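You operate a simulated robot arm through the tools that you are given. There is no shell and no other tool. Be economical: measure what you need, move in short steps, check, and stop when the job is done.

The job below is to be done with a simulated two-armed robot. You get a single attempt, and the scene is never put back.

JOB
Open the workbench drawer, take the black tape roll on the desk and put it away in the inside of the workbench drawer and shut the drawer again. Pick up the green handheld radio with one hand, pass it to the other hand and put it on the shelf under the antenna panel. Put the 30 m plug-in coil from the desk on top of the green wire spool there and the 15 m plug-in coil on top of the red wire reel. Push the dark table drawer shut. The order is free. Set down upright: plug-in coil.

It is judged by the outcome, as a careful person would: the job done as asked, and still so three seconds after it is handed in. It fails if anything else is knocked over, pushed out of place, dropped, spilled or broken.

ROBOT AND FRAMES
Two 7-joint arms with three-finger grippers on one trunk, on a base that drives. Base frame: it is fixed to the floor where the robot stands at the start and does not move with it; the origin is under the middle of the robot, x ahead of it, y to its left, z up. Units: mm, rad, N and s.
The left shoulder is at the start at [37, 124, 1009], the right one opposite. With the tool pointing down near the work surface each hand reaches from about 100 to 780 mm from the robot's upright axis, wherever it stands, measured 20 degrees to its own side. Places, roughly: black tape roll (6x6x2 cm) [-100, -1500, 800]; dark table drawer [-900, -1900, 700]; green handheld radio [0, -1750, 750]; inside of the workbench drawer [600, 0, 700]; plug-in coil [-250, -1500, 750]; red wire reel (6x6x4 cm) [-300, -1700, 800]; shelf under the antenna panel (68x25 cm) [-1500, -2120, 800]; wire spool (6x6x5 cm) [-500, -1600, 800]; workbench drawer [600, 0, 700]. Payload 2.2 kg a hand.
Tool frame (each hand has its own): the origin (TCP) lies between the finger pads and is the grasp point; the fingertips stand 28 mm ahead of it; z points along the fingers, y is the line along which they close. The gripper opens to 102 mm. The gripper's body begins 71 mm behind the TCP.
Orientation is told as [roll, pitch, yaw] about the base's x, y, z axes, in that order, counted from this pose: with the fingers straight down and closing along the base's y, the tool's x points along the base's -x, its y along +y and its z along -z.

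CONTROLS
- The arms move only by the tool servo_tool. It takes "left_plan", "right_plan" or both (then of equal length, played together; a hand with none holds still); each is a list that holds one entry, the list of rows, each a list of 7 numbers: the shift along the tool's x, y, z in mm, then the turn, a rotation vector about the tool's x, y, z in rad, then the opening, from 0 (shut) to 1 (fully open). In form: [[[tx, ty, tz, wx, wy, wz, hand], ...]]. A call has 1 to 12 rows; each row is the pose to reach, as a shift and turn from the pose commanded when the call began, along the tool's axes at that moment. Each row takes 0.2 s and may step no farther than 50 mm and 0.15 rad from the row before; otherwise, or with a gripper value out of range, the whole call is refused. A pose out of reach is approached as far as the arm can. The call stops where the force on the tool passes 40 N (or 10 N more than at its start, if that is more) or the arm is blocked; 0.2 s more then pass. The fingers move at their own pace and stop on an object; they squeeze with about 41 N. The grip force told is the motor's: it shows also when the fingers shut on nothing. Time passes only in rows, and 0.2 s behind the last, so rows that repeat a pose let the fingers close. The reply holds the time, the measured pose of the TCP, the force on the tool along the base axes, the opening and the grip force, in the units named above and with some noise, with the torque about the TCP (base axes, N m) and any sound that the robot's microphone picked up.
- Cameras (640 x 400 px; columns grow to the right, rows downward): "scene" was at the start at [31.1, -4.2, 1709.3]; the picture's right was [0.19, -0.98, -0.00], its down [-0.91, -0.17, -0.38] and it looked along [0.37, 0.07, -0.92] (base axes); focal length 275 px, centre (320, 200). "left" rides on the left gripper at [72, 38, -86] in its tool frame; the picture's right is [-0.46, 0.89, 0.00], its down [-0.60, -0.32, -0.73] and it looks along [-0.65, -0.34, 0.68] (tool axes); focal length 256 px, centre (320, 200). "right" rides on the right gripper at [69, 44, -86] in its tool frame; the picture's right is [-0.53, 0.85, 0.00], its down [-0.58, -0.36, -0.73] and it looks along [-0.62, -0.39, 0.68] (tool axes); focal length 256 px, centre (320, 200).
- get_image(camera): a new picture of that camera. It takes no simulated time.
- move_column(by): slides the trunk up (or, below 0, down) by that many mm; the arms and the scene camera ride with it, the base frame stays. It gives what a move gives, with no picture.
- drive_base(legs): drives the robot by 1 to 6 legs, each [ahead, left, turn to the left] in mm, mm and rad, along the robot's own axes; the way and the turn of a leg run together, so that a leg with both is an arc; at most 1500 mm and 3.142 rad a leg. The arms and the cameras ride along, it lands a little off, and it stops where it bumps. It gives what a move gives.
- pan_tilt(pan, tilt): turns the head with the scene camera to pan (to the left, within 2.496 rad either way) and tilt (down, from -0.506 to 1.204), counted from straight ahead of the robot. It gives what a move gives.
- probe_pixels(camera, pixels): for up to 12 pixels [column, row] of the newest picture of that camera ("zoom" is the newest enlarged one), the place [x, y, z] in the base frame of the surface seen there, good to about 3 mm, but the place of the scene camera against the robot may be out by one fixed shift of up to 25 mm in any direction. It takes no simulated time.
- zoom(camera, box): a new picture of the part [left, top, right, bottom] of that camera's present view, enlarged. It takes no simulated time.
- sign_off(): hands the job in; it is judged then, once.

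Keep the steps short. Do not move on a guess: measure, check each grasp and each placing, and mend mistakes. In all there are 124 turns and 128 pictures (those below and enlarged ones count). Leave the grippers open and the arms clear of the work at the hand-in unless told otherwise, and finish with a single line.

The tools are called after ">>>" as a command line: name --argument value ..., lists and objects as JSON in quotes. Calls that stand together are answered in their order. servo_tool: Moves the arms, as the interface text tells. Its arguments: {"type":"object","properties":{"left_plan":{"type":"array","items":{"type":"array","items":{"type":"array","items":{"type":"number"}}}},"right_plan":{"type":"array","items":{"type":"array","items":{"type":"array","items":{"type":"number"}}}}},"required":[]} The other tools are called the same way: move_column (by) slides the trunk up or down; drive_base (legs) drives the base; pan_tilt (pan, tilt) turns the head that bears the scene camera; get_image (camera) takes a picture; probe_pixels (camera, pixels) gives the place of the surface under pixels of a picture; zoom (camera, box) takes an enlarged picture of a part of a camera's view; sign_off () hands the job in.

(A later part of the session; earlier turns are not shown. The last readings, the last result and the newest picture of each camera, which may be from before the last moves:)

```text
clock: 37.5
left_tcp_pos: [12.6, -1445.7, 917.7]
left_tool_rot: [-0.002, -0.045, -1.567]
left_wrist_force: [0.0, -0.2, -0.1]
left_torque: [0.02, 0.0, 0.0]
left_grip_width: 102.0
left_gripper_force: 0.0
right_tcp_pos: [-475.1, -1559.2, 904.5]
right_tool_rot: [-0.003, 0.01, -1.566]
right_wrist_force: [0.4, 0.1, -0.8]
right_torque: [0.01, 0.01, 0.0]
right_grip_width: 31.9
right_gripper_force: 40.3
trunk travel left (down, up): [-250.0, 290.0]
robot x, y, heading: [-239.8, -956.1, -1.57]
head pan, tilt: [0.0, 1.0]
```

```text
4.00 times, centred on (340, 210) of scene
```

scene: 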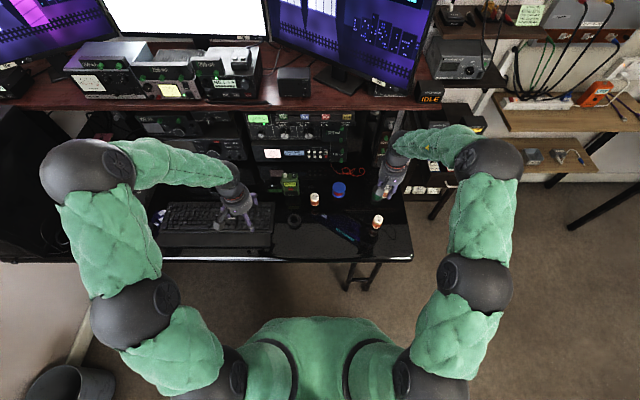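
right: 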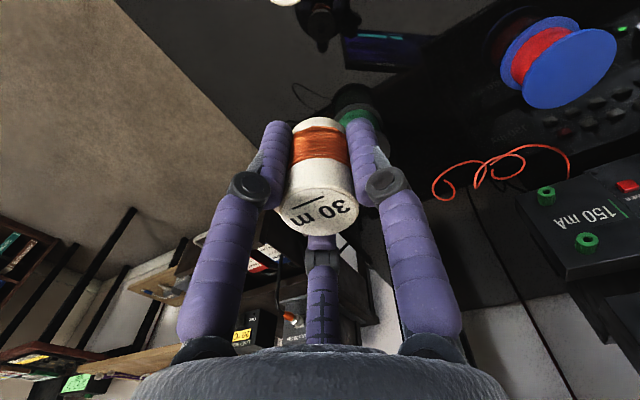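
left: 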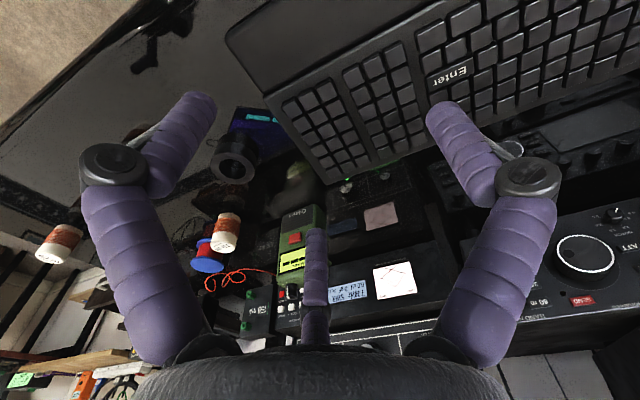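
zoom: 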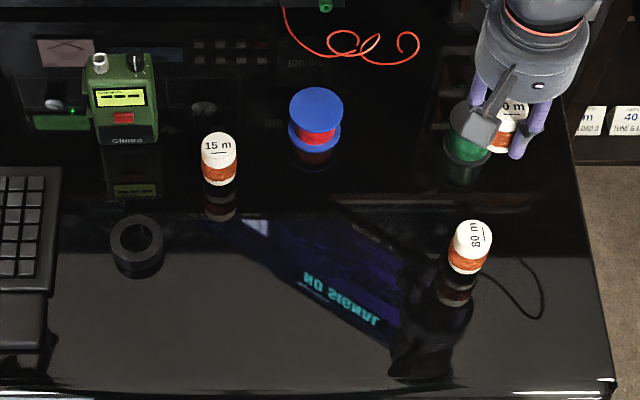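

The hand hides the spool. Backing 110 mm toward the robot to see it freely.

>>> servo_tool --right_plan '[[[40, 0, 0, 0, 0, 0, 0], [80, 0, 0, 0, 0, 0, 0], [115, 0, 0, 0, 0, 0, 0], [115, 0, 0, 0, 0, 0, 0]]]'

>>> get_image --camera "right"

>>> zoom --camera "scene" --box '[260, 160, 420, 260]'

```text
clock: 38.5
left_tcp_pos: [12.2, -1447.9, 916.4]
left_tool_rot: [-0.003, -0.046, -1.566]
left_wrist_force: [0.2, 0.3, -0.1]
left_torque: [0.04, -0.01, 0.0]
left_grip_width: 102.0
left_gripper_force: 0.1
right_tcp_pos: [-474.3, -1443.0, 905.3]
right_tool_rot: [-0.003, 0.01, -1.566]
right_wrist_force: [0.0, 0.3, -0.1]
right_torque: [0.03, 0.01, 0.03]
right_grip_width: 32.1
right_gripper_force: 40.8
trunk travel left (down, up): [-250.0, 290.0]
robot x, y, heading: [-233.8, -954.9, -1.566]
head pan, tilt: [0.0, 1.0]
```

```text
95 pictures are left
```

right: 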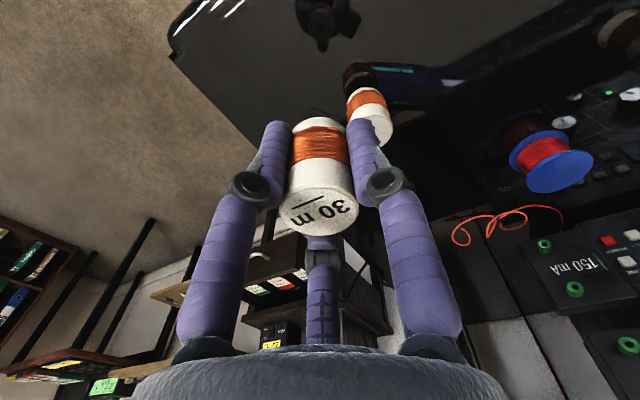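

```text
4.00 times, centred on (340, 210) of scene
```

zoom: 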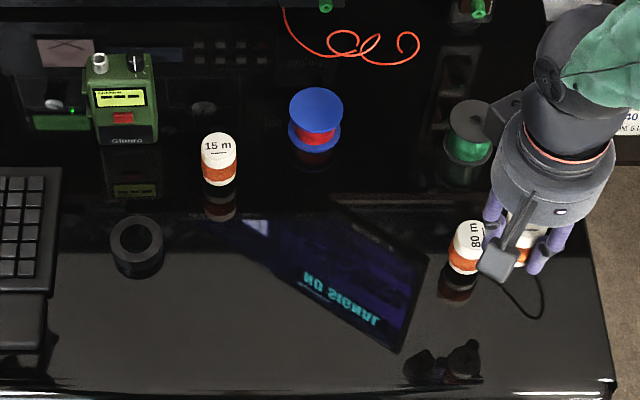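

>>> probe_pixels --camera "zoom" --pixels '[[316, 109], [293, 109], [339, 109], [316, 92], [316, 126], [470, 118], [452, 118], [488, 118], [470, 103], [466, 134], [217, 145]]'

>>> probe_pixels --camera "right" --pixels '[[560, 172], [535, 178], [588, 165], [560, 152], [560, 188]]'

```text
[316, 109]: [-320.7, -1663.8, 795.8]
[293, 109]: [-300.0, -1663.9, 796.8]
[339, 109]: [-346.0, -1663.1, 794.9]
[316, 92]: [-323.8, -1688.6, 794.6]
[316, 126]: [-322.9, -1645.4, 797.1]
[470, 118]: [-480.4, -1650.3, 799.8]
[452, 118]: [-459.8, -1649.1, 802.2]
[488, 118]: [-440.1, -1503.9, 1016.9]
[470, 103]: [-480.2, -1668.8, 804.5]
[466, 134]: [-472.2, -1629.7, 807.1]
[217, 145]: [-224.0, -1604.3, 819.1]
```

```text
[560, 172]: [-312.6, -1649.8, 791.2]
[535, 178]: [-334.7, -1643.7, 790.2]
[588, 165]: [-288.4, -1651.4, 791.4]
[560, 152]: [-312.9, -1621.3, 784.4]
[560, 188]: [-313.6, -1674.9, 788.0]
```

Scene shift is about (+10,+16,−4); the spool's top centre is at about (−472, −1633, 796). Moving over it and partly down, then checking.

>>> servo_tool --right_plan '[[[-45, 1, 0, 0, 0, 0, 0], [-90, 2, 0, 0, 0, 0, 0], [-135, 2, 0, 0, 0, 0, 0], [-175, 2, 0, 0, 0, 0, 0], [-190, 2, 0, 0, 0, 0, 0], [-190, 2, 25, 0, 0, 0, 0], [-190, 2, 45, 0, 0, 0, 0], [-190, 2, 55, 0, 0, 0, 0], [-190, 2, 55, 0, 0, 0, 0]]]'

>>> get_image --camera "right"

>>> zoom --camera "scene" --box '[340, 160, 420, 210]'

```text
clock: 40.5
left_tcp_pos: [11.4, -1445.4, 916.9]
left_tool_rot: [-0.002, -0.046, -1.567]
left_wrist_force: [0.5, -0.7, 1.0]
left_torque: [0.01, -0.02, -0.01]
left_grip_width: 102.3
left_gripper_force: 0.1
right_tcp_pos: [-472.7, -1634.4, 846.6]
right_tool_rot: [-0.004, 0.01, -1.565]
right_wrist_force: [-0.3, -0.9, -0.4]
right_torque: [-0.01, -0.02, 0.0]
right_grip_width: 32.2
right_gripper_force: 40.8
trunk travel left (down, up): [-250.0, 290.0]
robot x, y, heading: [-237.1, -958.9, -1.567]
head pan, tilt: [0.0, 1.0]
```

```text
93 pictures are left
```

right: 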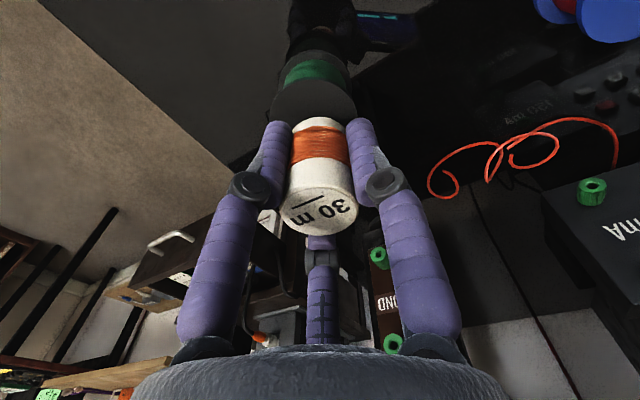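

```text
8.00 times, centred on (380, 185) of scene
```

zoom: 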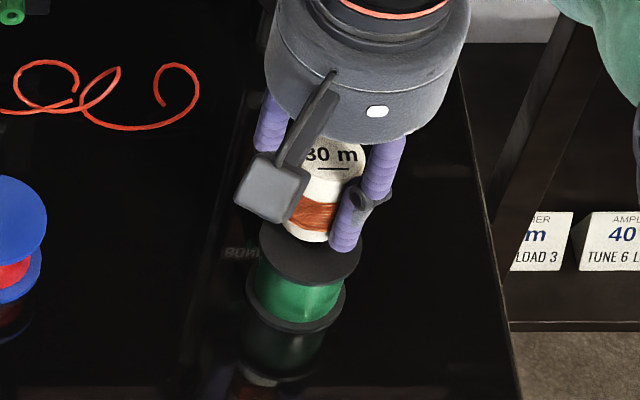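

>>> probe_pixels --camera "right" --pixels '[[275, 110], [350, 108], [312, 88], [285, 95], [340, 92], [310, 112]]'

```text
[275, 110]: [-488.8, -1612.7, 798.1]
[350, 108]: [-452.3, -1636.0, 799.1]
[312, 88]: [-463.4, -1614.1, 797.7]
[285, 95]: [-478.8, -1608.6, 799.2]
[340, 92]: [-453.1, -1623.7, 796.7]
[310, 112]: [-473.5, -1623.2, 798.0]
```

Flange centre ≈(−474, −1631), top z≈798; the coil is within 3 mm. Lowering gently until contact.

>>> servo_tool --right_plan '[[[2, 0, 2, 0, 0, 0, 0], [2, 0, 4, 0, 0, 0, 0], [2, 0, 6, 0, 0, 0, 0], [2, 0, 7, 0, 0, 0, 0], [2, 0, 8, 0, 0, 0, 0], [2, 0, 8, 0, 0, 0, 0]]]'

>>> get_image --camera "right"

```text
clock: 41.9
left_tcp_pos: [11.3, -1445.2, 917.3]
left_tool_rot: [-0.002, -0.047, -1.568]
left_wrist_force: [0.8, -1.1, -0.1]
left_torque: [0.02, 0.01, 0.01]
left_grip_width: 101.7
left_gripper_force: 0.1
right_tcp_pos: [-474.0, -1633.5, 842.2]
right_tool_rot: [-0.003, 0.004, -1.566]
right_wrist_force: [0.8, 2.2, 24.2]
right_torque: [0.12, 0.01, -0.01]
right_grip_width: 32.0
right_gripper_force: 40.8
trunk travel left (down, up): [-250.0, 290.0]
robot x, y, heading: [-238.3, -954.3, -1.563]
head pan, tilt: [0.0, 1.0]
```

```text
91 pictures are left
```

right: 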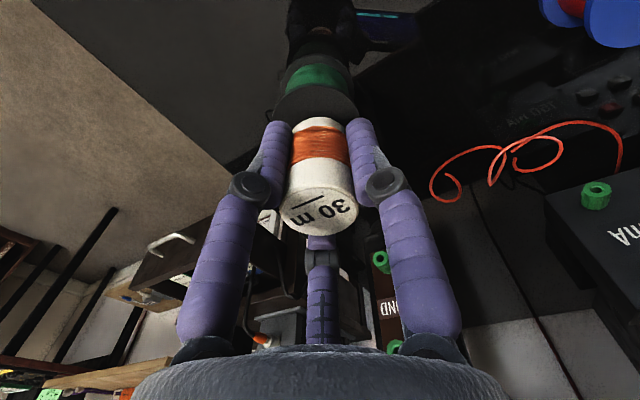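

Contact (24 N up). Relieving 3 mm, opening, and rising straight up.

>>> servo_tool --right_plan '[[[0, 0, -3, 0, 0, 0, 0], [0, 0, -3, 0, 0, 0, 0.5], [0, 0, -3, 0, 0, 0, 0.7], [0, 0, -3, 0, 0, 0, 0.7], [0, 0, -30, 0, 0, 0, 0.7], [0, 0, -70, 0, 0, 0, 0.7], [50, 0, -80, 0, 0, 0, 0.7], [90, 0, -80, 0, 0, 0, 0.7]]]'

>>> get_image --camera "right"

>>> zoom --camera "scene" --box '[260, 160, 420, 260]'

```text
refused: row 7 steps farther than a row can; nothing moved
```

```text
90 pictures are left
```

right: 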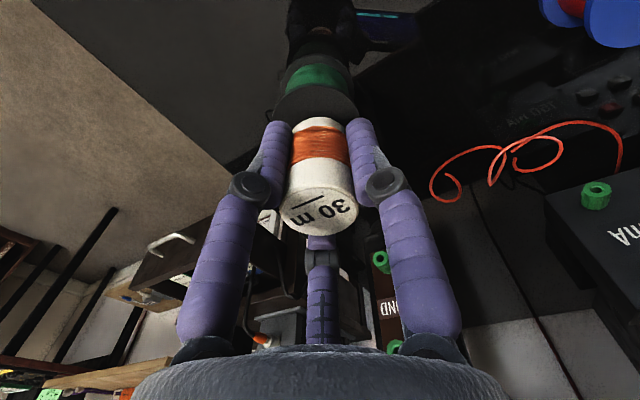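

```text
4.00 times, centred on (340, 210) of scene
```

zoom: 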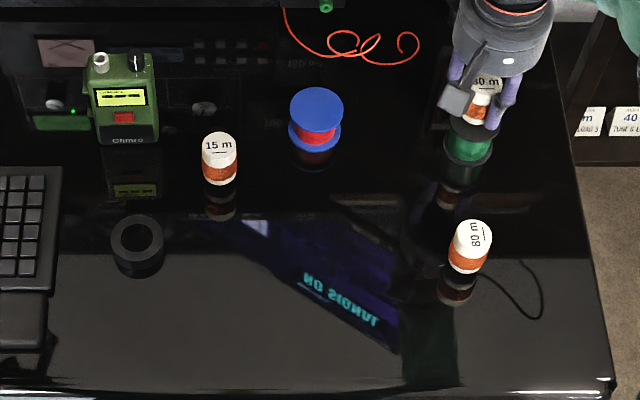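

A row step was too long, nothing moved. Repeating with shorter steps.

>>> servo_tool --right_plan '[[[0, 0, -3, 0, 0, 0, 0], [0, 0, -3, 0, 0, 0, 0.5], [0, 0, -3, 0, 0, 0, 0.7], [0, 0, -3, 0, 0, 0, 0.7], [0, 0, -30, 0, 0, 0, 0.7], [0, 0, -70, 0, 0, 0, 0.7], [40, 0, -80, 0, 0, 0, 0.7], [80, 0, -80, 0, 0, 0, 0.7], [80, 40, -80, 0, 0, 0, 1], [80, 80, -80, 0, 0, 0, 1]]]'

>>> get_image --camera "right"

>>> zoom --camera "scene" --box '[260, 160, 420, 260]'

```text
clock: 44.1
left_tcp_pos: [12.9, -1446.0, 917.4]
left_tool_rot: [-0.001, -0.045, -1.568]
left_wrist_force: [0.1, -0.1, -0.8]
left_torque: [-0.02, 0.0, 0.01]
left_grip_width: 102.0
left_gripper_force: 0.0
right_tcp_pos: [-394.1, -1553.7, 919.3]
right_tool_rot: [-0.004, 0.01, -1.568]
right_wrist_force: [-0.9, 0.0, -0.6]
right_torque: [0.02, 0.05, -0.02]
right_grip_width: 102.2
right_gripper_force: 0.1
trunk travel left (down, up): [-250.0, 290.0]
robot x, y, heading: [-235.8, -954.2, -1.568]
head pan, tilt: [0.0, 1.0]
```

```text
88 pictures are left
```

right: 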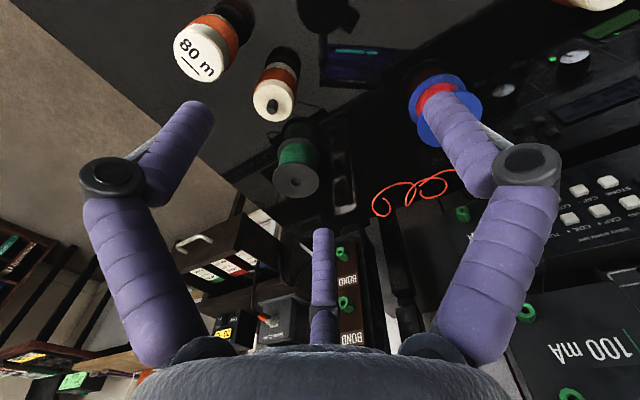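

```text
4.00 times, centred on (340, 210) of scene
```

zoom: 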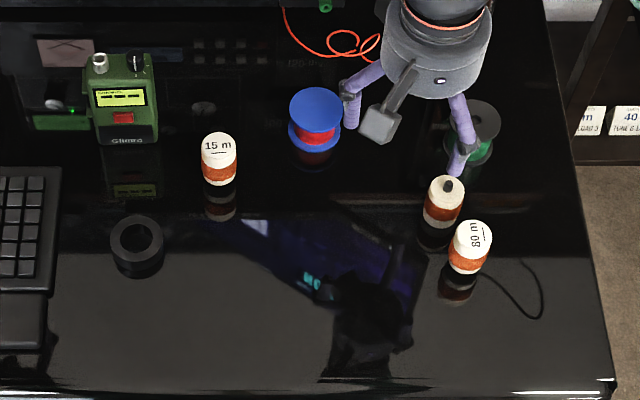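

The 30 m coil toppled off: it now stands inverted beside the 80 m coil, showing a pin on its base, and the spool has a centre hole. I enlarge both to understand the fit.

>>> zoom --camera "right" --box '[160, 0, 340, 215]'

>>> probe_pixels --camera "right" --pixels '[[272, 104], [274, 107], [262, 108], [285, 105], [272, 90], [297, 182], [278, 180], [316, 175], [298, 197], [297, 165], [200, 52], [288, 82]]'

```text
1.86 times, centred on (250, 108) of right
```

zoom: 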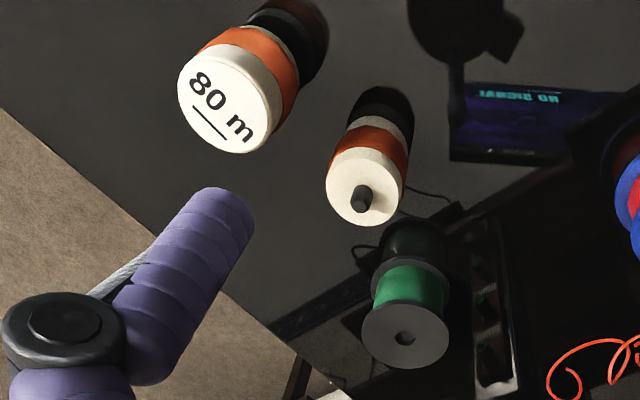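

```text
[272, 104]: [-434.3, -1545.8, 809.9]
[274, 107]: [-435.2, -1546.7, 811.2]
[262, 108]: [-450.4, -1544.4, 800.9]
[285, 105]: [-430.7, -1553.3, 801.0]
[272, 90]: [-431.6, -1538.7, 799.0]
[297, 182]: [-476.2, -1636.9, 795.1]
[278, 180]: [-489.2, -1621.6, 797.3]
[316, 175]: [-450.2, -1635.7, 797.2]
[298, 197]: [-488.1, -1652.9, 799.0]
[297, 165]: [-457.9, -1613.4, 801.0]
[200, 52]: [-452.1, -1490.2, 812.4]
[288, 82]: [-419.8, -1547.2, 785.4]
```

The coil has a ~10 mm pin at its base and the spool a matching hole, so it must be plugged in, right way up. Plan: carry the inverted coil to the desk's front edge, regrip it sideways, flip it 180°, plug it in. First a top grasp at (−434, −1546).

>>> servo_tool --right_plan '[[[8, -40, 0, 0, 0, 0, 1], [8, -40, 40, 0, 0, 0, 1], [8, -40, 80, 0, 0, 0, 1], [8, -40, 115, 0, 0, 0, 1], [8, -40, 132, 0, 0, 0, 1]]]'

>>> get_image --camera "right"

```text
clock: 45.1
left_tcp_pos: [12.3, -1445.3, 917.3]
left_tool_rot: [-0.003, -0.045, -1.566]
left_wrist_force: [0.5, -0.9, 0.1]
left_torque: [0.02, -0.01, 0.01]
left_grip_width: 101.9
left_gripper_force: 0.0
right_tcp_pos: [-437.2, -1547.6, 824.9]
right_tool_rot: [-0.007, 0.006, -1.567]
right_wrist_force: [-1.1, -0.1, 7.7]
right_torque: [0.49, 0.25, 0.03]
right_grip_width: 102.7
right_gripper_force: 0.1
trunk travel left (down, up): [-250.0, 290.0]
robot x, y, heading: [-237.1, -951.9, -1.572]
head pan, tilt: [0.0, 1.0]
stopped in row 4 (right hand): the force on the tool passed its limit at 53 N (the readings are from after the stop); the commanded pose is now the measured one
```

```text
85 pictures are left
```

right: 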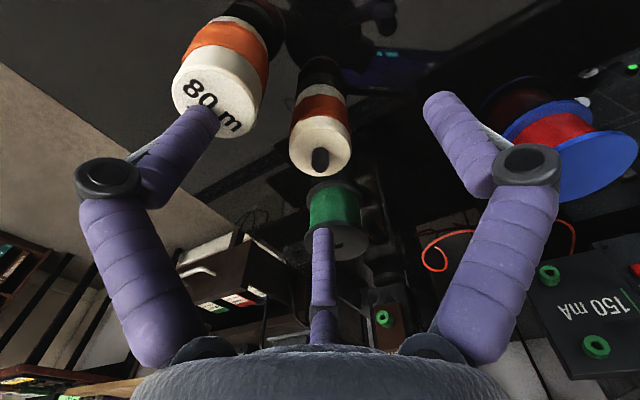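

Something stopped the hand at tips z≈797. Measuring what is under the fingers before anything else.

>>> probe_pixels --camera "right" --pixels '[[205, 110], [185, 95], [240, 128], [320, 160], [300, 150], [345, 150], [318, 120], [345, 240], [195, 120], [445, 105], [320, 235]]'

>>> zoom --camera "scene" --box '[340, 170, 420, 240]'

>>> get_image --camera "left"

```text
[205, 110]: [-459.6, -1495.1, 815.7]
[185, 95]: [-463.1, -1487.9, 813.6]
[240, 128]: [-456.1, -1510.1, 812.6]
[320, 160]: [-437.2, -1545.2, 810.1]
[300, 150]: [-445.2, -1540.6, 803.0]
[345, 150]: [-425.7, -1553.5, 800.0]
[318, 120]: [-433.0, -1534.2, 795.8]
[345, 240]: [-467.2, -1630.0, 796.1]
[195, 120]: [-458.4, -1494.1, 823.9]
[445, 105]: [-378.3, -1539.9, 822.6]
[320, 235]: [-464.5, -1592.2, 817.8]
```

```text
5.71 times, centred on (380, 205) of scene
```

zoom: 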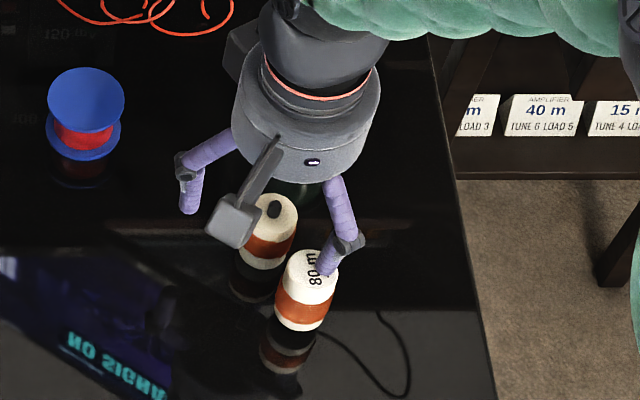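

```text
83 pictures are left
```

left: 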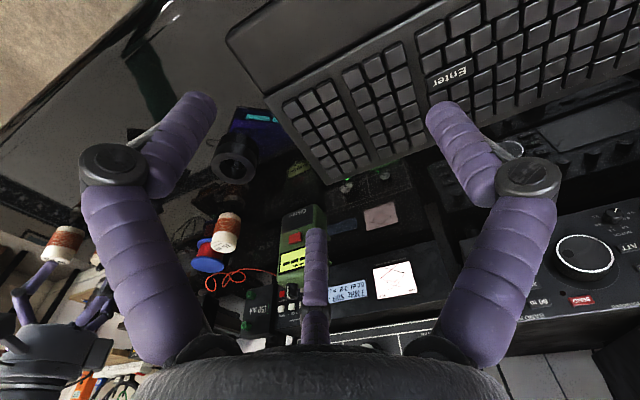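

The hand really has three prongs at 120°, and one is over the 80 m coil. Rising, turning 60° about the vertical and opening only to ~56 mm so the prongs pass between neighbours.

>>> servo_tool --right_plan '[[[0, 0, -45, 0, 0, 0, 1], [0, 3, -60, 0, 0, 0.14, 0.6], [0, 3, -60, 0, 0, 0.28, 0.55], [0, 3, -60, 0, 0, 0.42, 0.55], [0, 3, -60, 0, 0, 0.56, 0.55], [0, 3, -60, 0, 0, 0.7, 0.55], [0, 3, -60, 0, 0, 0.84, 0.55], [0, 3, -60, 0, 0, 0.98, 0.55], [0, 3, -60, 0, 0, 1.047, 0.55], [0, 3, -60, 0, 0, 1.047, 0.55]]]'

>>> get_image --camera "right"

```text
clock: 47.3
left_tcp_pos: [10.9, -1445.6, 916.9]
left_tool_rot: [-0.002, -0.046, -1.569]
left_wrist_force: [-0.4, 0.2, 0.3]
left_torque: [-0.05, -0.01, -0.02]
left_grip_width: 102.3
left_gripper_force: 0.1
right_tcp_pos: [-432.9, -1546.7, 883.4]
right_tool_rot: [-0.009, -0.001, -2.616]
right_wrist_force: [-0.1, 0.3, -0.9]
right_torque: [-0.02, -0.02, 0.0]
right_grip_width: 56.2
right_gripper_force: 0.1
trunk travel left (down, up): [-250.0, 290.0]
robot x, y, heading: [-237.3, -955.2, -1.569]
head pan, tilt: [0.0, 1.0]
```

```text
82 pictures are left
```

right: 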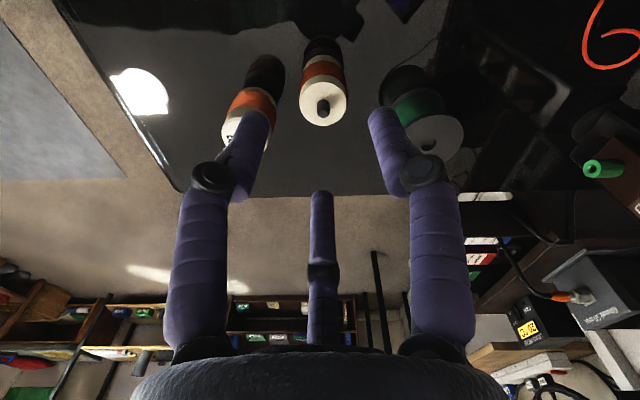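

>>> probe_pixels --camera "right" --pixels '[[258, 122], [380, 120], [320, 202], [322, 105], [310, 103], [335, 98], [235, 130], [440, 130]]'

```text
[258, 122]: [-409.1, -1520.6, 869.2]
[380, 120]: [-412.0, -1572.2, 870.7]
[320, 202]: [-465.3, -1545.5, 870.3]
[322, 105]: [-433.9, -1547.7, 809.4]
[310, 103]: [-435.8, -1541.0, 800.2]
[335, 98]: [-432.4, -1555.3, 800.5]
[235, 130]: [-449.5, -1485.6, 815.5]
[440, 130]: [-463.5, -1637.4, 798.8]
```

Prongs now pass between neighbours and the coil is centred. Descending 96 mm and closing.

>>> servo_tool --right_plan '[[[0, 0, 40, 0, 0, 0, 0.55], [0, 0, 70, 0, 0, 0, 0.55], [0, 0, 88, 0, 0, 0, 0.55], [0, 0, 97, 0, 0, 0, 0.55], [0, 0, 97, 0, 0, 0, 0.2], [0, 0, 97, 0, 0, 0, 0], [0, 0, 97, 0, 0, 0, 0], [0, 0, 60, 0, 0, 0, 0], [0, 0, 20, 0, 0, 0, 0], [0, 0, 0, 0, 0, 0, 0]]]'

>>> get_image --camera "right"

```text
clock: 49.5
left_tcp_pos: [11.8, -1446.9, 917.9]
left_tool_rot: [-0.002, -0.046, -1.569]
left_wrist_force: [-0.3, 1.3, 0.9]
left_torque: [0.03, -0.02, -0.01]
left_grip_width: 102.0
left_gripper_force: 0.1
right_tcp_pos: [-431.7, -1545.7, 882.1]
right_tool_rot: [-0.01, -0.001, -2.613]
right_wrist_force: [-0.2, 0.0, -1.1]
right_torque: [0.02, 0.02, 0.02]
right_grip_width: 32.2
right_gripper_force: 41.1
trunk travel left (down, up): [-250.0, 290.0]
robot x, y, heading: [-237.7, -954.4, -1.569]
head pan, tilt: [0.0, 1.0]
```

```text
81 pictures are left
```

right: 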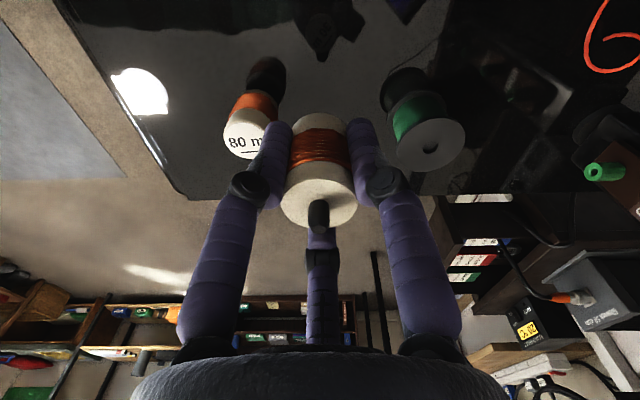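

Coil regripped. I'll set it down (still inverted, on its flat top) at about (−230, −1440), so the left hand can take the pin end and hand it to the right the other way round.

>>> servo_tool --right_plan '[[[45, 2, 0, 0, 0, 0, 0], [90, 4, 0, 0, 0, 0, 0], [135, 6, 0, 0, 0, 0, 0], [180, 8, 0, 0, 0, 0, 0], [227, 10, 0, 0, 0, 0, 0], [227, 10, 40, 0, 0, 0, 0], [227, 10, 75, 0, 0, 0, 0], [227, 10, 88, 0, 0, 0, 0], [227, 10, 93, 0, 0, 0, 0], [227, 10, 95, 0, 0, 0, 0], [227, 10, 95, 0, 0, 0, 0]]]'

```text
clock: 51.9
left_tcp_pos: [11.4, -1445.8, 917.4]
left_tool_rot: [-0.003, -0.045, -1.567]
left_wrist_force: [-0.3, -0.3, 0.0]
left_torque: [0.01, 0.01, 0.03]
left_grip_width: 101.9
left_gripper_force: 0.1
right_tcp_pos: [-233.7, -1439.6, 786.5]
right_tool_rot: [-0.009, -0.001, -2.613]
right_wrist_force: [-0.1, -0.4, -0.9]
right_torque: [-0.01, 0.02, 0.0]
right_grip_width: 31.8
right_gripper_force: 41.8
trunk travel left (down, up): [-250.0, 290.0]
robot x, y, heading: [-239.4, -953.3, -1.562]
head pan, tilt: [0.0, 1.0]
```

No contact force yet; lower 1 mm, open and rise; then move the right hand clear to the right.

>>> servo_tool --right_plan '[[[0, 0, 1, 0, 0, 0, 0], [0, 0, 1, 0, 0, 0, 0.4], [0, 0, 1, 0, 0, 0, 0.6], [0, 0, 1, 0, 0, 0, 0.6], [0, 0, -40, 0, 0, 0, 0.6], [0, 0, -85, 0, 0, 0, 0.6], [-40, 0, -100, 0, 0, 0, 0.6], [-85, 0, -100, 0, 0, 0, 0.6], [-125, 0, -100, 0, 0, 0, 0.6]]]'

>>> zoom --camera "scene" --box '[240, 160, 420, 275]'

>>> get_image --camera "right"

```text
clock: 53.9
left_tcp_pos: [11.4, -1445.9, 917.9]
left_tool_rot: [0.002, -0.044, -1.569]
left_wrist_force: [-0.1, -0.1, -0.1]
left_torque: [0.03, -0.04, -0.01]
left_grip_width: 102.0
left_gripper_force: 0.0
right_tcp_pos: [-342.1, -1504.1, 885.8]
right_tool_rot: [-0.008, -0.002, -2.615]
right_wrist_force: [0.3, -0.2, 0.4]
right_torque: [0.0, 0.0, 0.0]
right_grip_width: 61.5
right_gripper_force: 0.2
trunk travel left (down, up): [-250.0, 290.0]
robot x, y, heading: [-236.9, -955.2, -1.565]
head pan, tilt: [0.0, 1.0]
```

```text
3.48 times, centred on (330, 218) of scene
```

zoom: 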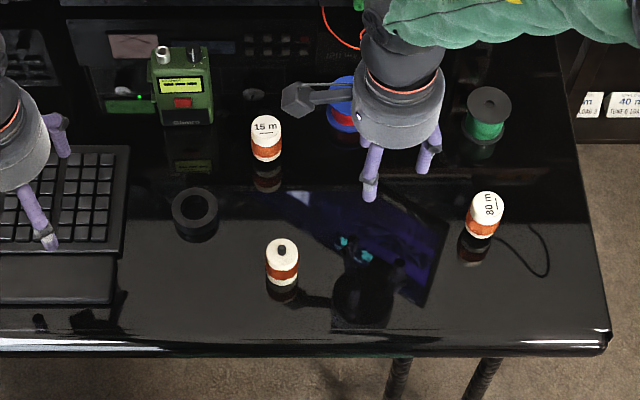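

```text
79 pictures are left
```

right: 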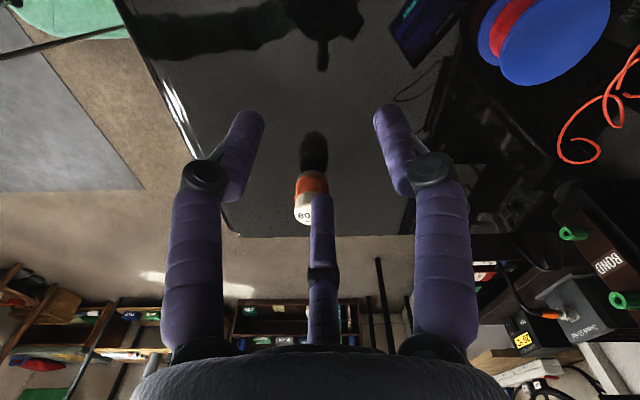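

The inverted coil stands stably. The left hand goes to (−234, −1440), gripping only the pin end (TCP z≈806).

>>> servo_tool --left_plan '[[[0, -45, 0, 0, 0, 0, 0.7], [2, -90, 0, 0, 0, 0, 0.7], [4, -135, 0, 0, 0, 0, 0.7], [6, -180, 0, 0, 0, 0, 0.7], [6, -220, 0, 0, 0, 0, 0.7], [6, -245, 0, 0, 0, 0, 0.7], [6, -245, 40, 0, 0, 0, 0.7], [6, -245, 60, 0, 0, 0, 0.7], [6, -245, 60, 0, 0, 0, 0.7]]]'

>>> get_image --camera "left"

```text
clock: 55.9
left_tcp_pos: [-232.5, -1444.1, 859.1]
left_tool_rot: [-0.001, -0.044, -1.567]
left_wrist_force: [-0.1, -0.4, 0.9]
left_torque: [0.0, 0.01, -0.01]
left_grip_width: 71.5
left_gripper_force: 0.0
right_tcp_pos: [-341.0, -1503.3, 887.3]
right_tool_rot: [-0.008, -0.001, -2.614]
right_wrist_force: [-0.2, 0.0, -0.6]
right_torque: [-0.03, -0.01, 0.02]
right_grip_width: 61.2
right_gripper_force: 0.1
trunk travel left (down, up): [-250.0, 290.0]
robot x, y, heading: [-237.1, -956.5, -1.568]
head pan, tilt: [0.0, 1.0]
```

```text
78 pictures are left
```

left: 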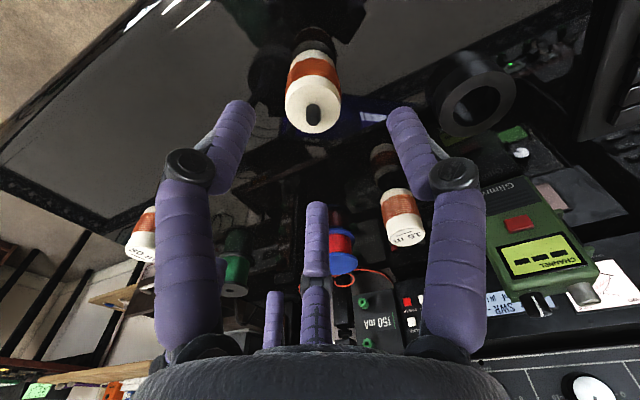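

>>> probe_pixels --camera "left" --pixels '[[313, 112], [312, 118], [235, 115], [403, 120], [315, 210], [295, 108], [332, 105]]'

```text
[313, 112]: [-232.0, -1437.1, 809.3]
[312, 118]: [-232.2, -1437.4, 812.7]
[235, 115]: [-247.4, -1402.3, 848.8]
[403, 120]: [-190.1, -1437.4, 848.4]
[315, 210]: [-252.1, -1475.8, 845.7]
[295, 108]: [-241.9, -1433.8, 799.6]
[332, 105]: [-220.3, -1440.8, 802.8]
```

>>> servo_tool --left_plan '[[[4, 0, 25, 0, 0, 0, 0.7], [4, 0, 45, 0, 0, 0, 0.7], [4, 0, 54, 0, 0, 0, 0.7], [4, 0, 54, 0, 0, 0, 0.4], [4, 0, 54, 0, 0, 0, 0.1], [4, 0, 54, 0, 0, 0, 0], [4, 0, 54, 0, 0, 0, 0], [4, 0, 20, 0, 0, 0, 0], [4, 0, -20, 0, 0, 0, 0], [4, 0, -60, 0, 0, 0, 0]]]'

>>> get_image --camera "left"

```text
clock: 58.1
left_tcp_pos: [-232.4, -1436.1, 920.0]
left_tool_rot: [-0.001, -0.043, -1.569]
left_wrist_force: [0.4, 0.2, -1.0]
left_torque: [0.0, 0.02, 0.0]
left_grip_width: 33.1
left_gripper_force: 40.9
right_tcp_pos: [-340.8, -1504.1, 886.9]
right_tool_rot: [-0.008, -0.003, -2.613]
right_wrist_force: [0.3, 0.5, 0.5]
right_torque: [0.03, 0.0, -0.01]
right_grip_width: 61.3
right_gripper_force: 0.2
trunk travel left (down, up): [-250.0, 290.0]
robot x, y, heading: [-238.8, -956.6, -1.57]
head pan, tilt: [0.0, 1.0]
```

```text
77 pictures are left
```

left: 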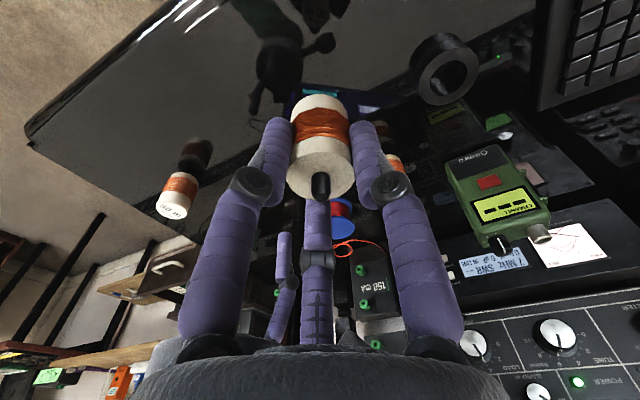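

Left holds the coil by its pin end. Next both hands turn to face each other; first call: left begins to tip, right undoes its 60° yaw while rising.

>>> servo_tool --left_plan '[[[5, 4, -10, 0.14, 0, 0, 0], [10, 8, -20, 0.28, 0, 0, 0], [15, 12, -30, 0.42, 0, 0, 0], [20, 16, -40, 0.56, 0, 0, 0], [25, 20, -45, 0.7, 0, 0, 0], [30, 24, -50, 0.84, 0, 0, 0], [34, 28, -55, 0.98, 0, 0, 0], [36, 32, -60, 1.12, 0, 0, 0], [36, 32, -60, 1.26, 0, 0, 0], [36, 32, -60, 1.4, 0, 0, 0], [36, 32, -60, 1.54, 0, 0, 0], [36, 32, -60, 1.571, 0, 0, 0]]]' --right_plan '[[[2, -7, -15, 0, 0, -0.14, 0.7], [5, -14, -30, 0, 0, -0.28, 0.7], [8, -21, -45, 0, 0, -0.42, 0.7], [11, -28, -60, 0, 0, -0.56, 0.7], [14, -35, -70, 0, 0, -0.7, 0.7], [17, -42, -80, 0, 0, -0.84, 0.7], [19, -50, -90, 0, 0, -0.98, 0.7], [21, -57, -93, 0, 0, -1.047, 0.7], [21, -57, -93, 0, 0, -1.047, 0.7], [21, -57, -93, 0, 0, -1.047, 0.7], [21, -57, -93, 0, 0, -1.047, 0.7], [21, -57, -93, 0, 0, -1.047, 0.7]]]'

>>> servo_tool --right_plan '[[[0, -20, 0, -0.14, 0, 0, 0.7], [0, -40, 0, -0.28, 0, 0, 0.7], [0, -40, 0, -0.42, 0, 0, 0.7], [0, -40, 0, -0.56, 0, 0, 0.7], [0, -40, 0, -0.7, 0, 0, 0.7], [0, -40, 0, -0.84, 0, 0, 0.7], [0, -40, 0, -0.98, 0, 0, 0.7], [0, -40, 0, -1.12, 0, 0, 0.7], [0, -40, 0, -1.26, 0, 0, 0.7], [0, -40, 0, -1.4, 0, 0, 0.7], [0, -40, 0, -1.54, 0, 0, 0.7], [0, -40, 0, -1.571, 0, 0, 0.7]]]'

>>> get_image --camera "scene"

>>> get_image --camera "right"

```text
clock: 60.7
left_tcp_pos: [-201.2, -1397.7, 975.6]
left_tool_rot: [-1.576, -0.045, -1.571]
left_wrist_force: [-0.4, 0.3, -0.4]
left_torque: [0.0, -0.04, 0.0]
left_grip_width: 33.2
left_gripper_force: 41.1
right_tcp_pos: [-349.0, -1443.3, 982.1]
right_tool_rot: [-0.007, 0.007, -1.568]
right_wrist_force: [-0.2, -0.2, -0.1]
right_torque: [0.01, 0.01, -0.03]
right_grip_width: 71.3
right_gripper_force: 0.1
trunk travel left (down, up): [-250.0, 290.0]
robot x, y, heading: [-238.4, -956.9, -1.57]
head pan, tilt: [0.0, 1.0]
```

```text
clock: 63.3
left_tcp_pos: [-201.4, -1398.3, 974.5]
left_tool_rot: [-1.571, -0.045, -1.569]
left_wrist_force: [-0.5, -0.4, 0.1]
left_torque: [-0.01, -0.03, 0.01]
left_grip_width: 32.6
left_gripper_force: 41.2
right_tcp_pos: [-374.5, -1438.8, 972.5]
right_tool_rot: [0.183, 0.0, -1.567]
right_wrist_force: [-0.8, 0.2, -0.5]
right_torque: [-0.03, 0.0, 0.02]
right_grip_width: 71.1
right_gripper_force: 0.0
right hand out of reach, approached as far as the arm can: row 2, 3, 4, 5, 6, 7, 8, 9, 10, 11, 12
trunk travel left (down, up): [-250.0, 290.0]
robot x, y, heading: [-234.5, -956.4, -1.567]
head pan, tilt: [0.0, 1.0]
```

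```text
76 pictures are left
```

scene: 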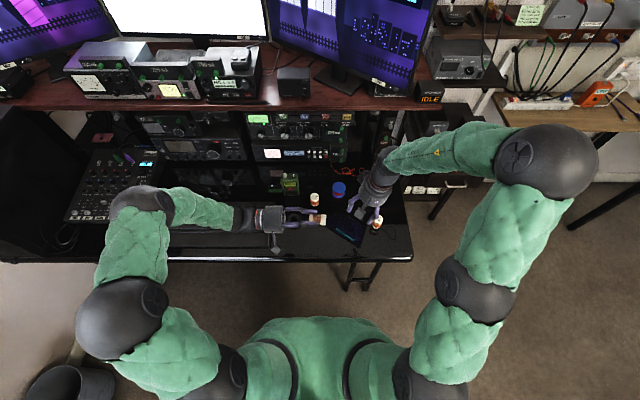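

```text
75 pictures are left
```

right: 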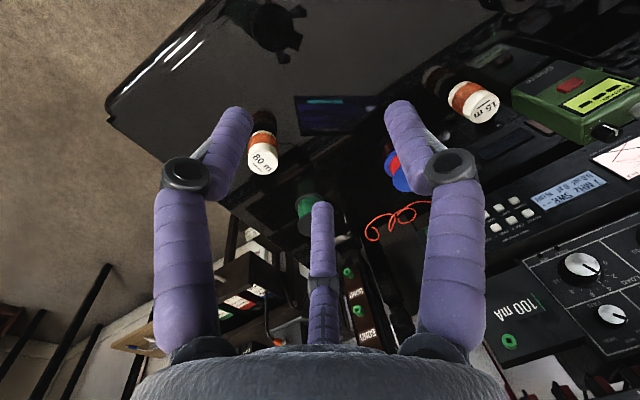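

The right hand can't turn that far out to the side. I shift the left hand 120 mm left and bring the right hand nearer the middle before tipping it.

>>> servo_tool --left_plan '[[[0, 0, -40, 0, 0, 0, 0], [0, 0, -80, 0, 0, 0, 0], [0, 0, -120, 0, 0, 0, 0], [0, 0, -120, 0, 0, 0, 0], [0, 0, -120, 0, 0, 0, 0]]]' --right_plan '[[[15, 0, -10, 0.1, 0, 0, 0.7], [30, 25, -20, 0.18, 0, 0, 0.7], [45, 60, -20, 0.18, 0, 0, 0.7], [48, 85, -20, 0.18, 0, 0, 0.7], [48, 85, -20, 0.18, 0, 0, 0.7]]]'

>>> servo_tool --right_plan '[[[0, 0, 0, -0.14, 0, 0, 0.7], [0, 0, 0, -0.28, 0, 0, 0.7], [0, 0, 0, -0.42, 0, 0, 0.7], [0, 0, 0, -0.56, 0, 0, 0.7], [0, 0, 0, -0.7, 0, 0, 0.7], [0, 0, 0, -0.84, 0, 0, 0.7], [0, 0, 0, -0.98, 0, 0, 0.7], [0, 0, 0, -1.12, 0, 0, 0.7], [0, 0, 0, -1.26, 0, 0, 0.7], [0, 0, 0, -1.4, 0, 0, 0.7], [0, 0, 0, -1.54, 0, 0, 0.7], [0, 0, 0, -1.571, 0, 0, 0.7]]]'

>>> get_image --camera "scene"

```text
clock: 64.5
left_tcp_pos: [-80.8, -1398.2, 976.3]
left_tool_rot: [-1.572, -0.046, -1.57]
left_wrist_force: [0.5, -0.3, -0.6]
left_torque: [0.0, -0.03, 0.02]
left_grip_width: 32.8
left_gripper_force: 40.7
right_tcp_pos: [-290.9, -1389.7, 1008.4]
right_tool_rot: [0.004, -0.001, -1.567]
right_wrist_force: [0.3, 0.4, 0.0]
right_torque: [-0.02, 0.03, 0.02]
right_grip_width: 71.4
right_gripper_force: 0.2
trunk travel left (down, up): [-250.0, 290.0]
robot x, y, heading: [-238.4, -954.1, -1.561]
head pan, tilt: [0.0, 1.0]
```

```text
clock: 67.1
left_tcp_pos: [-79.7, -1397.9, 976.1]
left_tool_rot: [-1.572, -0.045, -1.568]
left_wrist_force: [0.6, -0.2, -0.6]
left_torque: [0.04, 0.01, 0.0]
left_grip_width: 32.5
left_gripper_force: 41.7
right_tcp_pos: [-292.1, -1385.1, 1002.9]
right_tool_rot: [0.198, -0.001, -1.568]
right_wrist_force: [0.0, -0.1, 0.0]
right_torque: [0.02, -0.04, -0.03]
right_grip_width: 71.6
right_gripper_force: 0.0
right hand out of reach, approached as far as the arm can: row 2, 3, 4, 5, 6, 7, 8, 9, 10, 11, 12
trunk travel left (down, up): [-250.0, 290.0]
robot x, y, heading: [-241.0, -954.2, -1.567]
head pan, tilt: [0.0, 1.0]
```

```text
74 pictures are left
```

scene: 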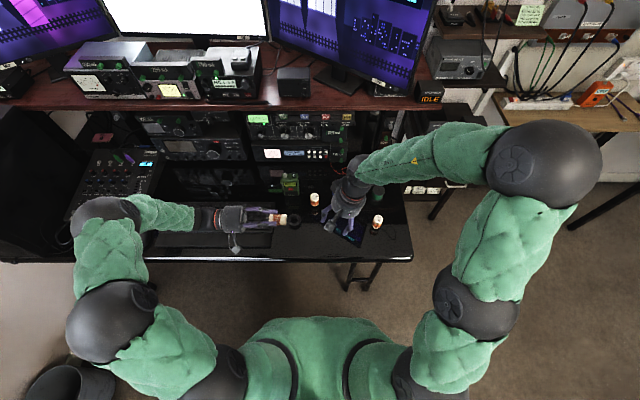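

The right wrist hits a joint limit that way. Trying the route that worked before: undo, tip the fingers forward (combined turn), then swing left.

>>> servo_tool --right_plan '[[[0, 0, 0, 0.1, 0, 0, 0.7], [0, 0, 0, 0.198, 0, 0, 0.7]]]'

>>> servo_tool --right_plan '[[[0, 0, 0, -0.08, -0.08, 0.08, 0.7], [0, 0, 0, -0.16, -0.16, 0.16, 0.7], [0, 0, 0, -0.24, -0.24, 0.24, 0.7], [0, 0, 0, -0.32, -0.32, 0.32, 0.7], [0, 0, 0, -0.4, -0.4, 0.4, 0.7], [0, 0, 0, -0.48, -0.48, 0.48, 0.7], [0, 0, 0, -0.56, -0.56, 0.56, 0.7], [0, 0, 0, -0.64, -0.64, 0.64, 0.7], [0, 0, 0, -0.72, -0.72, 0.72, 0.7], [0, 0, 0, -0.8, -0.8, 0.8, 0.7], [0, 0, 0, -0.88, -0.88, 0.88, 0.7], [0, 0, 0, -0.96, -0.96, 0.96, 0.7]]]'

```text
clock: 67.7
left_tcp_pos: [-79.6, -1398.1, 975.7]
left_tool_rot: [-1.573, -0.046, -1.57]
left_wrist_force: [0.4, -0.5, -1.1]
left_torque: [-0.01, -0.04, 0.02]
left_grip_width: 32.2
left_gripper_force: 41.3
right_tcp_pos: [-291.7, -1385.2, 1002.9]
right_tool_rot: [-0.004, -0.003, -1.568]
right_wrist_force: [-0.2, -0.2, 1.0]
right_torque: [0.02, 0.0, -0.02]
right_grip_width: 71.4
right_gripper_force: 0.1
trunk travel left (down, up): [-250.0, 290.0]
robot x, y, heading: [-238.1, -952.8, -1.571]
head pan, tilt: [0.0, 1.0]
```

```text
clock: 70.3
left_tcp_pos: [-80.7, -1397.5, 974.1]
left_tool_rot: [-1.573, -0.045, -1.568]
left_wrist_force: [0.8, -0.3, -0.1]
left_torque: [0.0, 0.02, -0.02]
left_grip_width: 32.4
left_gripper_force: 40.9
right_tcp_pos: [-291.7, -1386.4, 1000.4]
right_tool_rot: [1.29, -0.213, -2.857]
right_wrist_force: [-0.1, -0.3, -0.4]
right_torque: [-0.01, 0.0, -0.01]
right_grip_width: 71.5
right_gripper_force: 0.0
right hand out of reach, approached as far as the arm can: row 8
trunk travel left (down, up): [-250.0, 290.0]
robot x, y, heading: [-240.4, -953.5, -1.566]
head pan, tilt: [0.0, 1.0]
```

That route works. Finishing the tip, then swinging left.

>>> servo_tool --right_plan '[[[0, 0, 0, -0.083, -0.083, 0.083, 0.7], [0, 0, 0, -0.166, -0.166, 0.166, 0.7], [0, 0, 0, -0.249, -0.249, 0.249, 0.7], [0, 0, 0, -0.249, -0.249, 0.249, 0.7]]]'

>>> servo_tool --right_plan '[[[0, 0, 0, 0, 0.14, 0, 0.7], [0, 0, 0, 0, 0.28, 0, 0.7], [0, 0, 0, 0, 0.42, 0, 0.7], [0, 0, 0, 0, 0.56, 0, 0.7], [0, 0, 0, 0, 0.7, 0, 0.7], [0, 0, 0, 0, 0.84, 0, 0.7], [0, 0, 0, 0, 0.98, 0, 0.7], [0, 0, 0, 0, 1.12, 0, 0.7], [0, 0, 0, 0, 1.26, 0, 0.7], [0, 0, 0, 0, 1.4, 0, 0.7], [0, 0, 0, 0, 1.54, 0, 0.7], [0, 0, 0, 0, 1.571, 0, 0.7]]]'

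>>> get_image --camera "scene"

>>> get_image --camera "right"

```text
clock: 71.3
left_tcp_pos: [-80.1, -1397.2, 974.3]
left_tool_rot: [-1.574, -0.045, -1.569]
left_wrist_force: [-0.3, 0.8, -0.6]
left_torque: [0.03, 0.0, 0.04]
left_grip_width: 32.2
left_gripper_force: 41.3
right_tcp_pos: [-291.7, -1386.9, 1001.8]
right_tool_rot: [1.574, -0.001, -3.14]
right_wrist_force: [-0.4, -0.4, -0.3]
right_torque: [0.0, -0.01, 0.03]
right_grip_width: 71.6
right_gripper_force: 0.1
trunk travel left (down, up): [-250.0, 290.0]
robot x, y, heading: [-241.2, -954.8, -1.569]
head pan, tilt: [0.0, 1.0]
```

```text
clock: 73.9
left_tcp_pos: [-80.7, -1397.3, 976.0]
left_tool_rot: [-1.573, -0.044, -1.567]
left_wrist_force: [0.1, 0.2, 0.3]
left_torque: [-0.04, -0.04, -0.02]
left_grip_width: 32.6
left_gripper_force: 41.2
right_tcp_pos: [-291.8, -1385.9, 1002.1]
right_tool_rot: [1.57, -0.001, -1.565]
right_wrist_force: [0.2, -0.3, 0.7]
right_torque: [-0.02, 0.02, 0.03]
right_grip_width: 71.4
right_gripper_force: 0.1
trunk travel left (down, up): [-250.0, 290.0]
robot x, y, heading: [-238.7, -959.7, -1.564]
head pan, tilt: [0.0, 1.0]
```

```text
73 pictures are left
```

scene: 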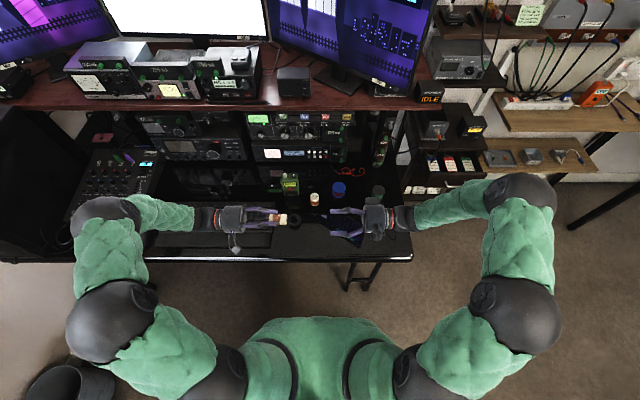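

```text
72 pictures are left
```

right: 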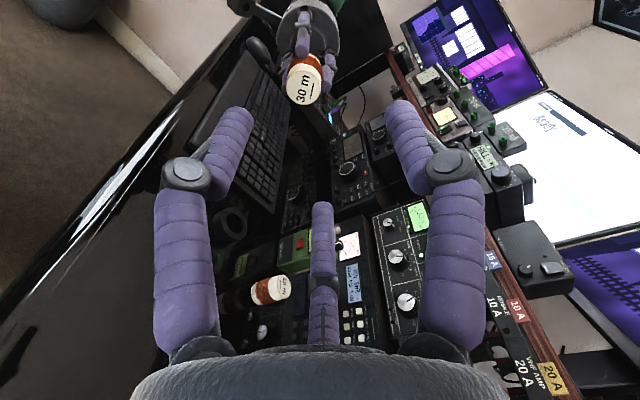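

Hands face each other. Measuring the label face of the coil with the right camera.

>>> probe_pixels --camera "right" --pixels '[[303, 86], [293, 90], [314, 82], [305, 76], [301, 95]]'

```text
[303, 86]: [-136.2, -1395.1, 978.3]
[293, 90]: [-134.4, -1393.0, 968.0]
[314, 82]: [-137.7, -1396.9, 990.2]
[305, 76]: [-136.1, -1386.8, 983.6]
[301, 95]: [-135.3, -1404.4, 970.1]
```

Label face centre ≈(−136, −1395.5, 978). Aligning the right hand and advancing around it.

>>> servo_tool --right_plan '[[[-5, -12, 30, 0, 0, 0, 0.7], [-10, -24, 70, 0, 0, 0, 0.7], [-10, -24, 100, 0, 0, 0, 0.7], [-10, -24, 125, 0, 0, 0, 0.7], [-10, -24, 145, 0, 0, 0, 0.7], [-10, -24, 157, 0, 0, 0, 0.7], [-10, -24, 157, 0, 0, 0, 0.7]]]'

>>> get_image --camera "right"

>>> get_image --camera "left"

```text
clock: 75.5
left_tcp_pos: [-80.5, -1397.8, 974.7]
left_tool_rot: [-1.574, -0.045, -1.569]
left_wrist_force: [0.3, -0.3, -0.2]
left_torque: [-0.01, 0.0, 0.0]
left_grip_width: 32.4
left_gripper_force: 40.8
right_tcp_pos: [-134.5, -1394.8, 977.4]
right_tool_rot: [1.569, -0.003, -1.567]
right_wrist_force: [0.6, 0.4, -0.2]
right_torque: [0.05, 0.01, -0.01]
right_grip_width: 71.0
right_gripper_force: 0.0
trunk travel left (down, up): [-250.0, 290.0]
robot x, y, heading: [-238.9, -957.1, -1.568]
head pan, tilt: [0.0, 1.0]
```

```text
71 pictures are left
```

right: 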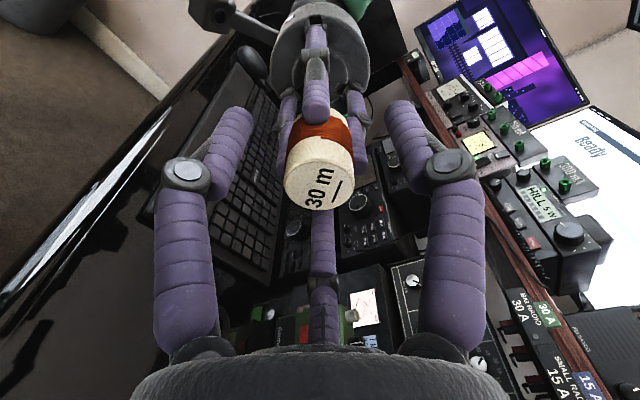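

```text
70 pictures are left
```

left: 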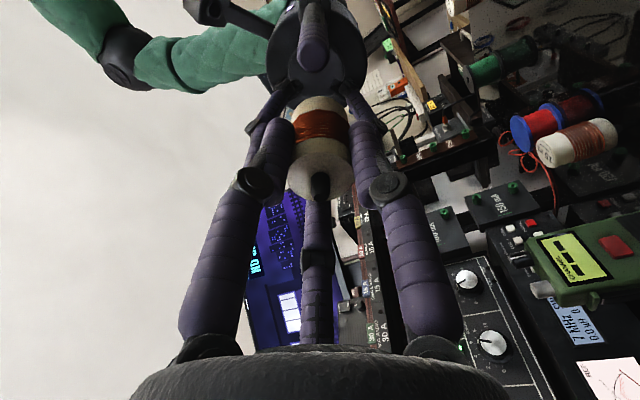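

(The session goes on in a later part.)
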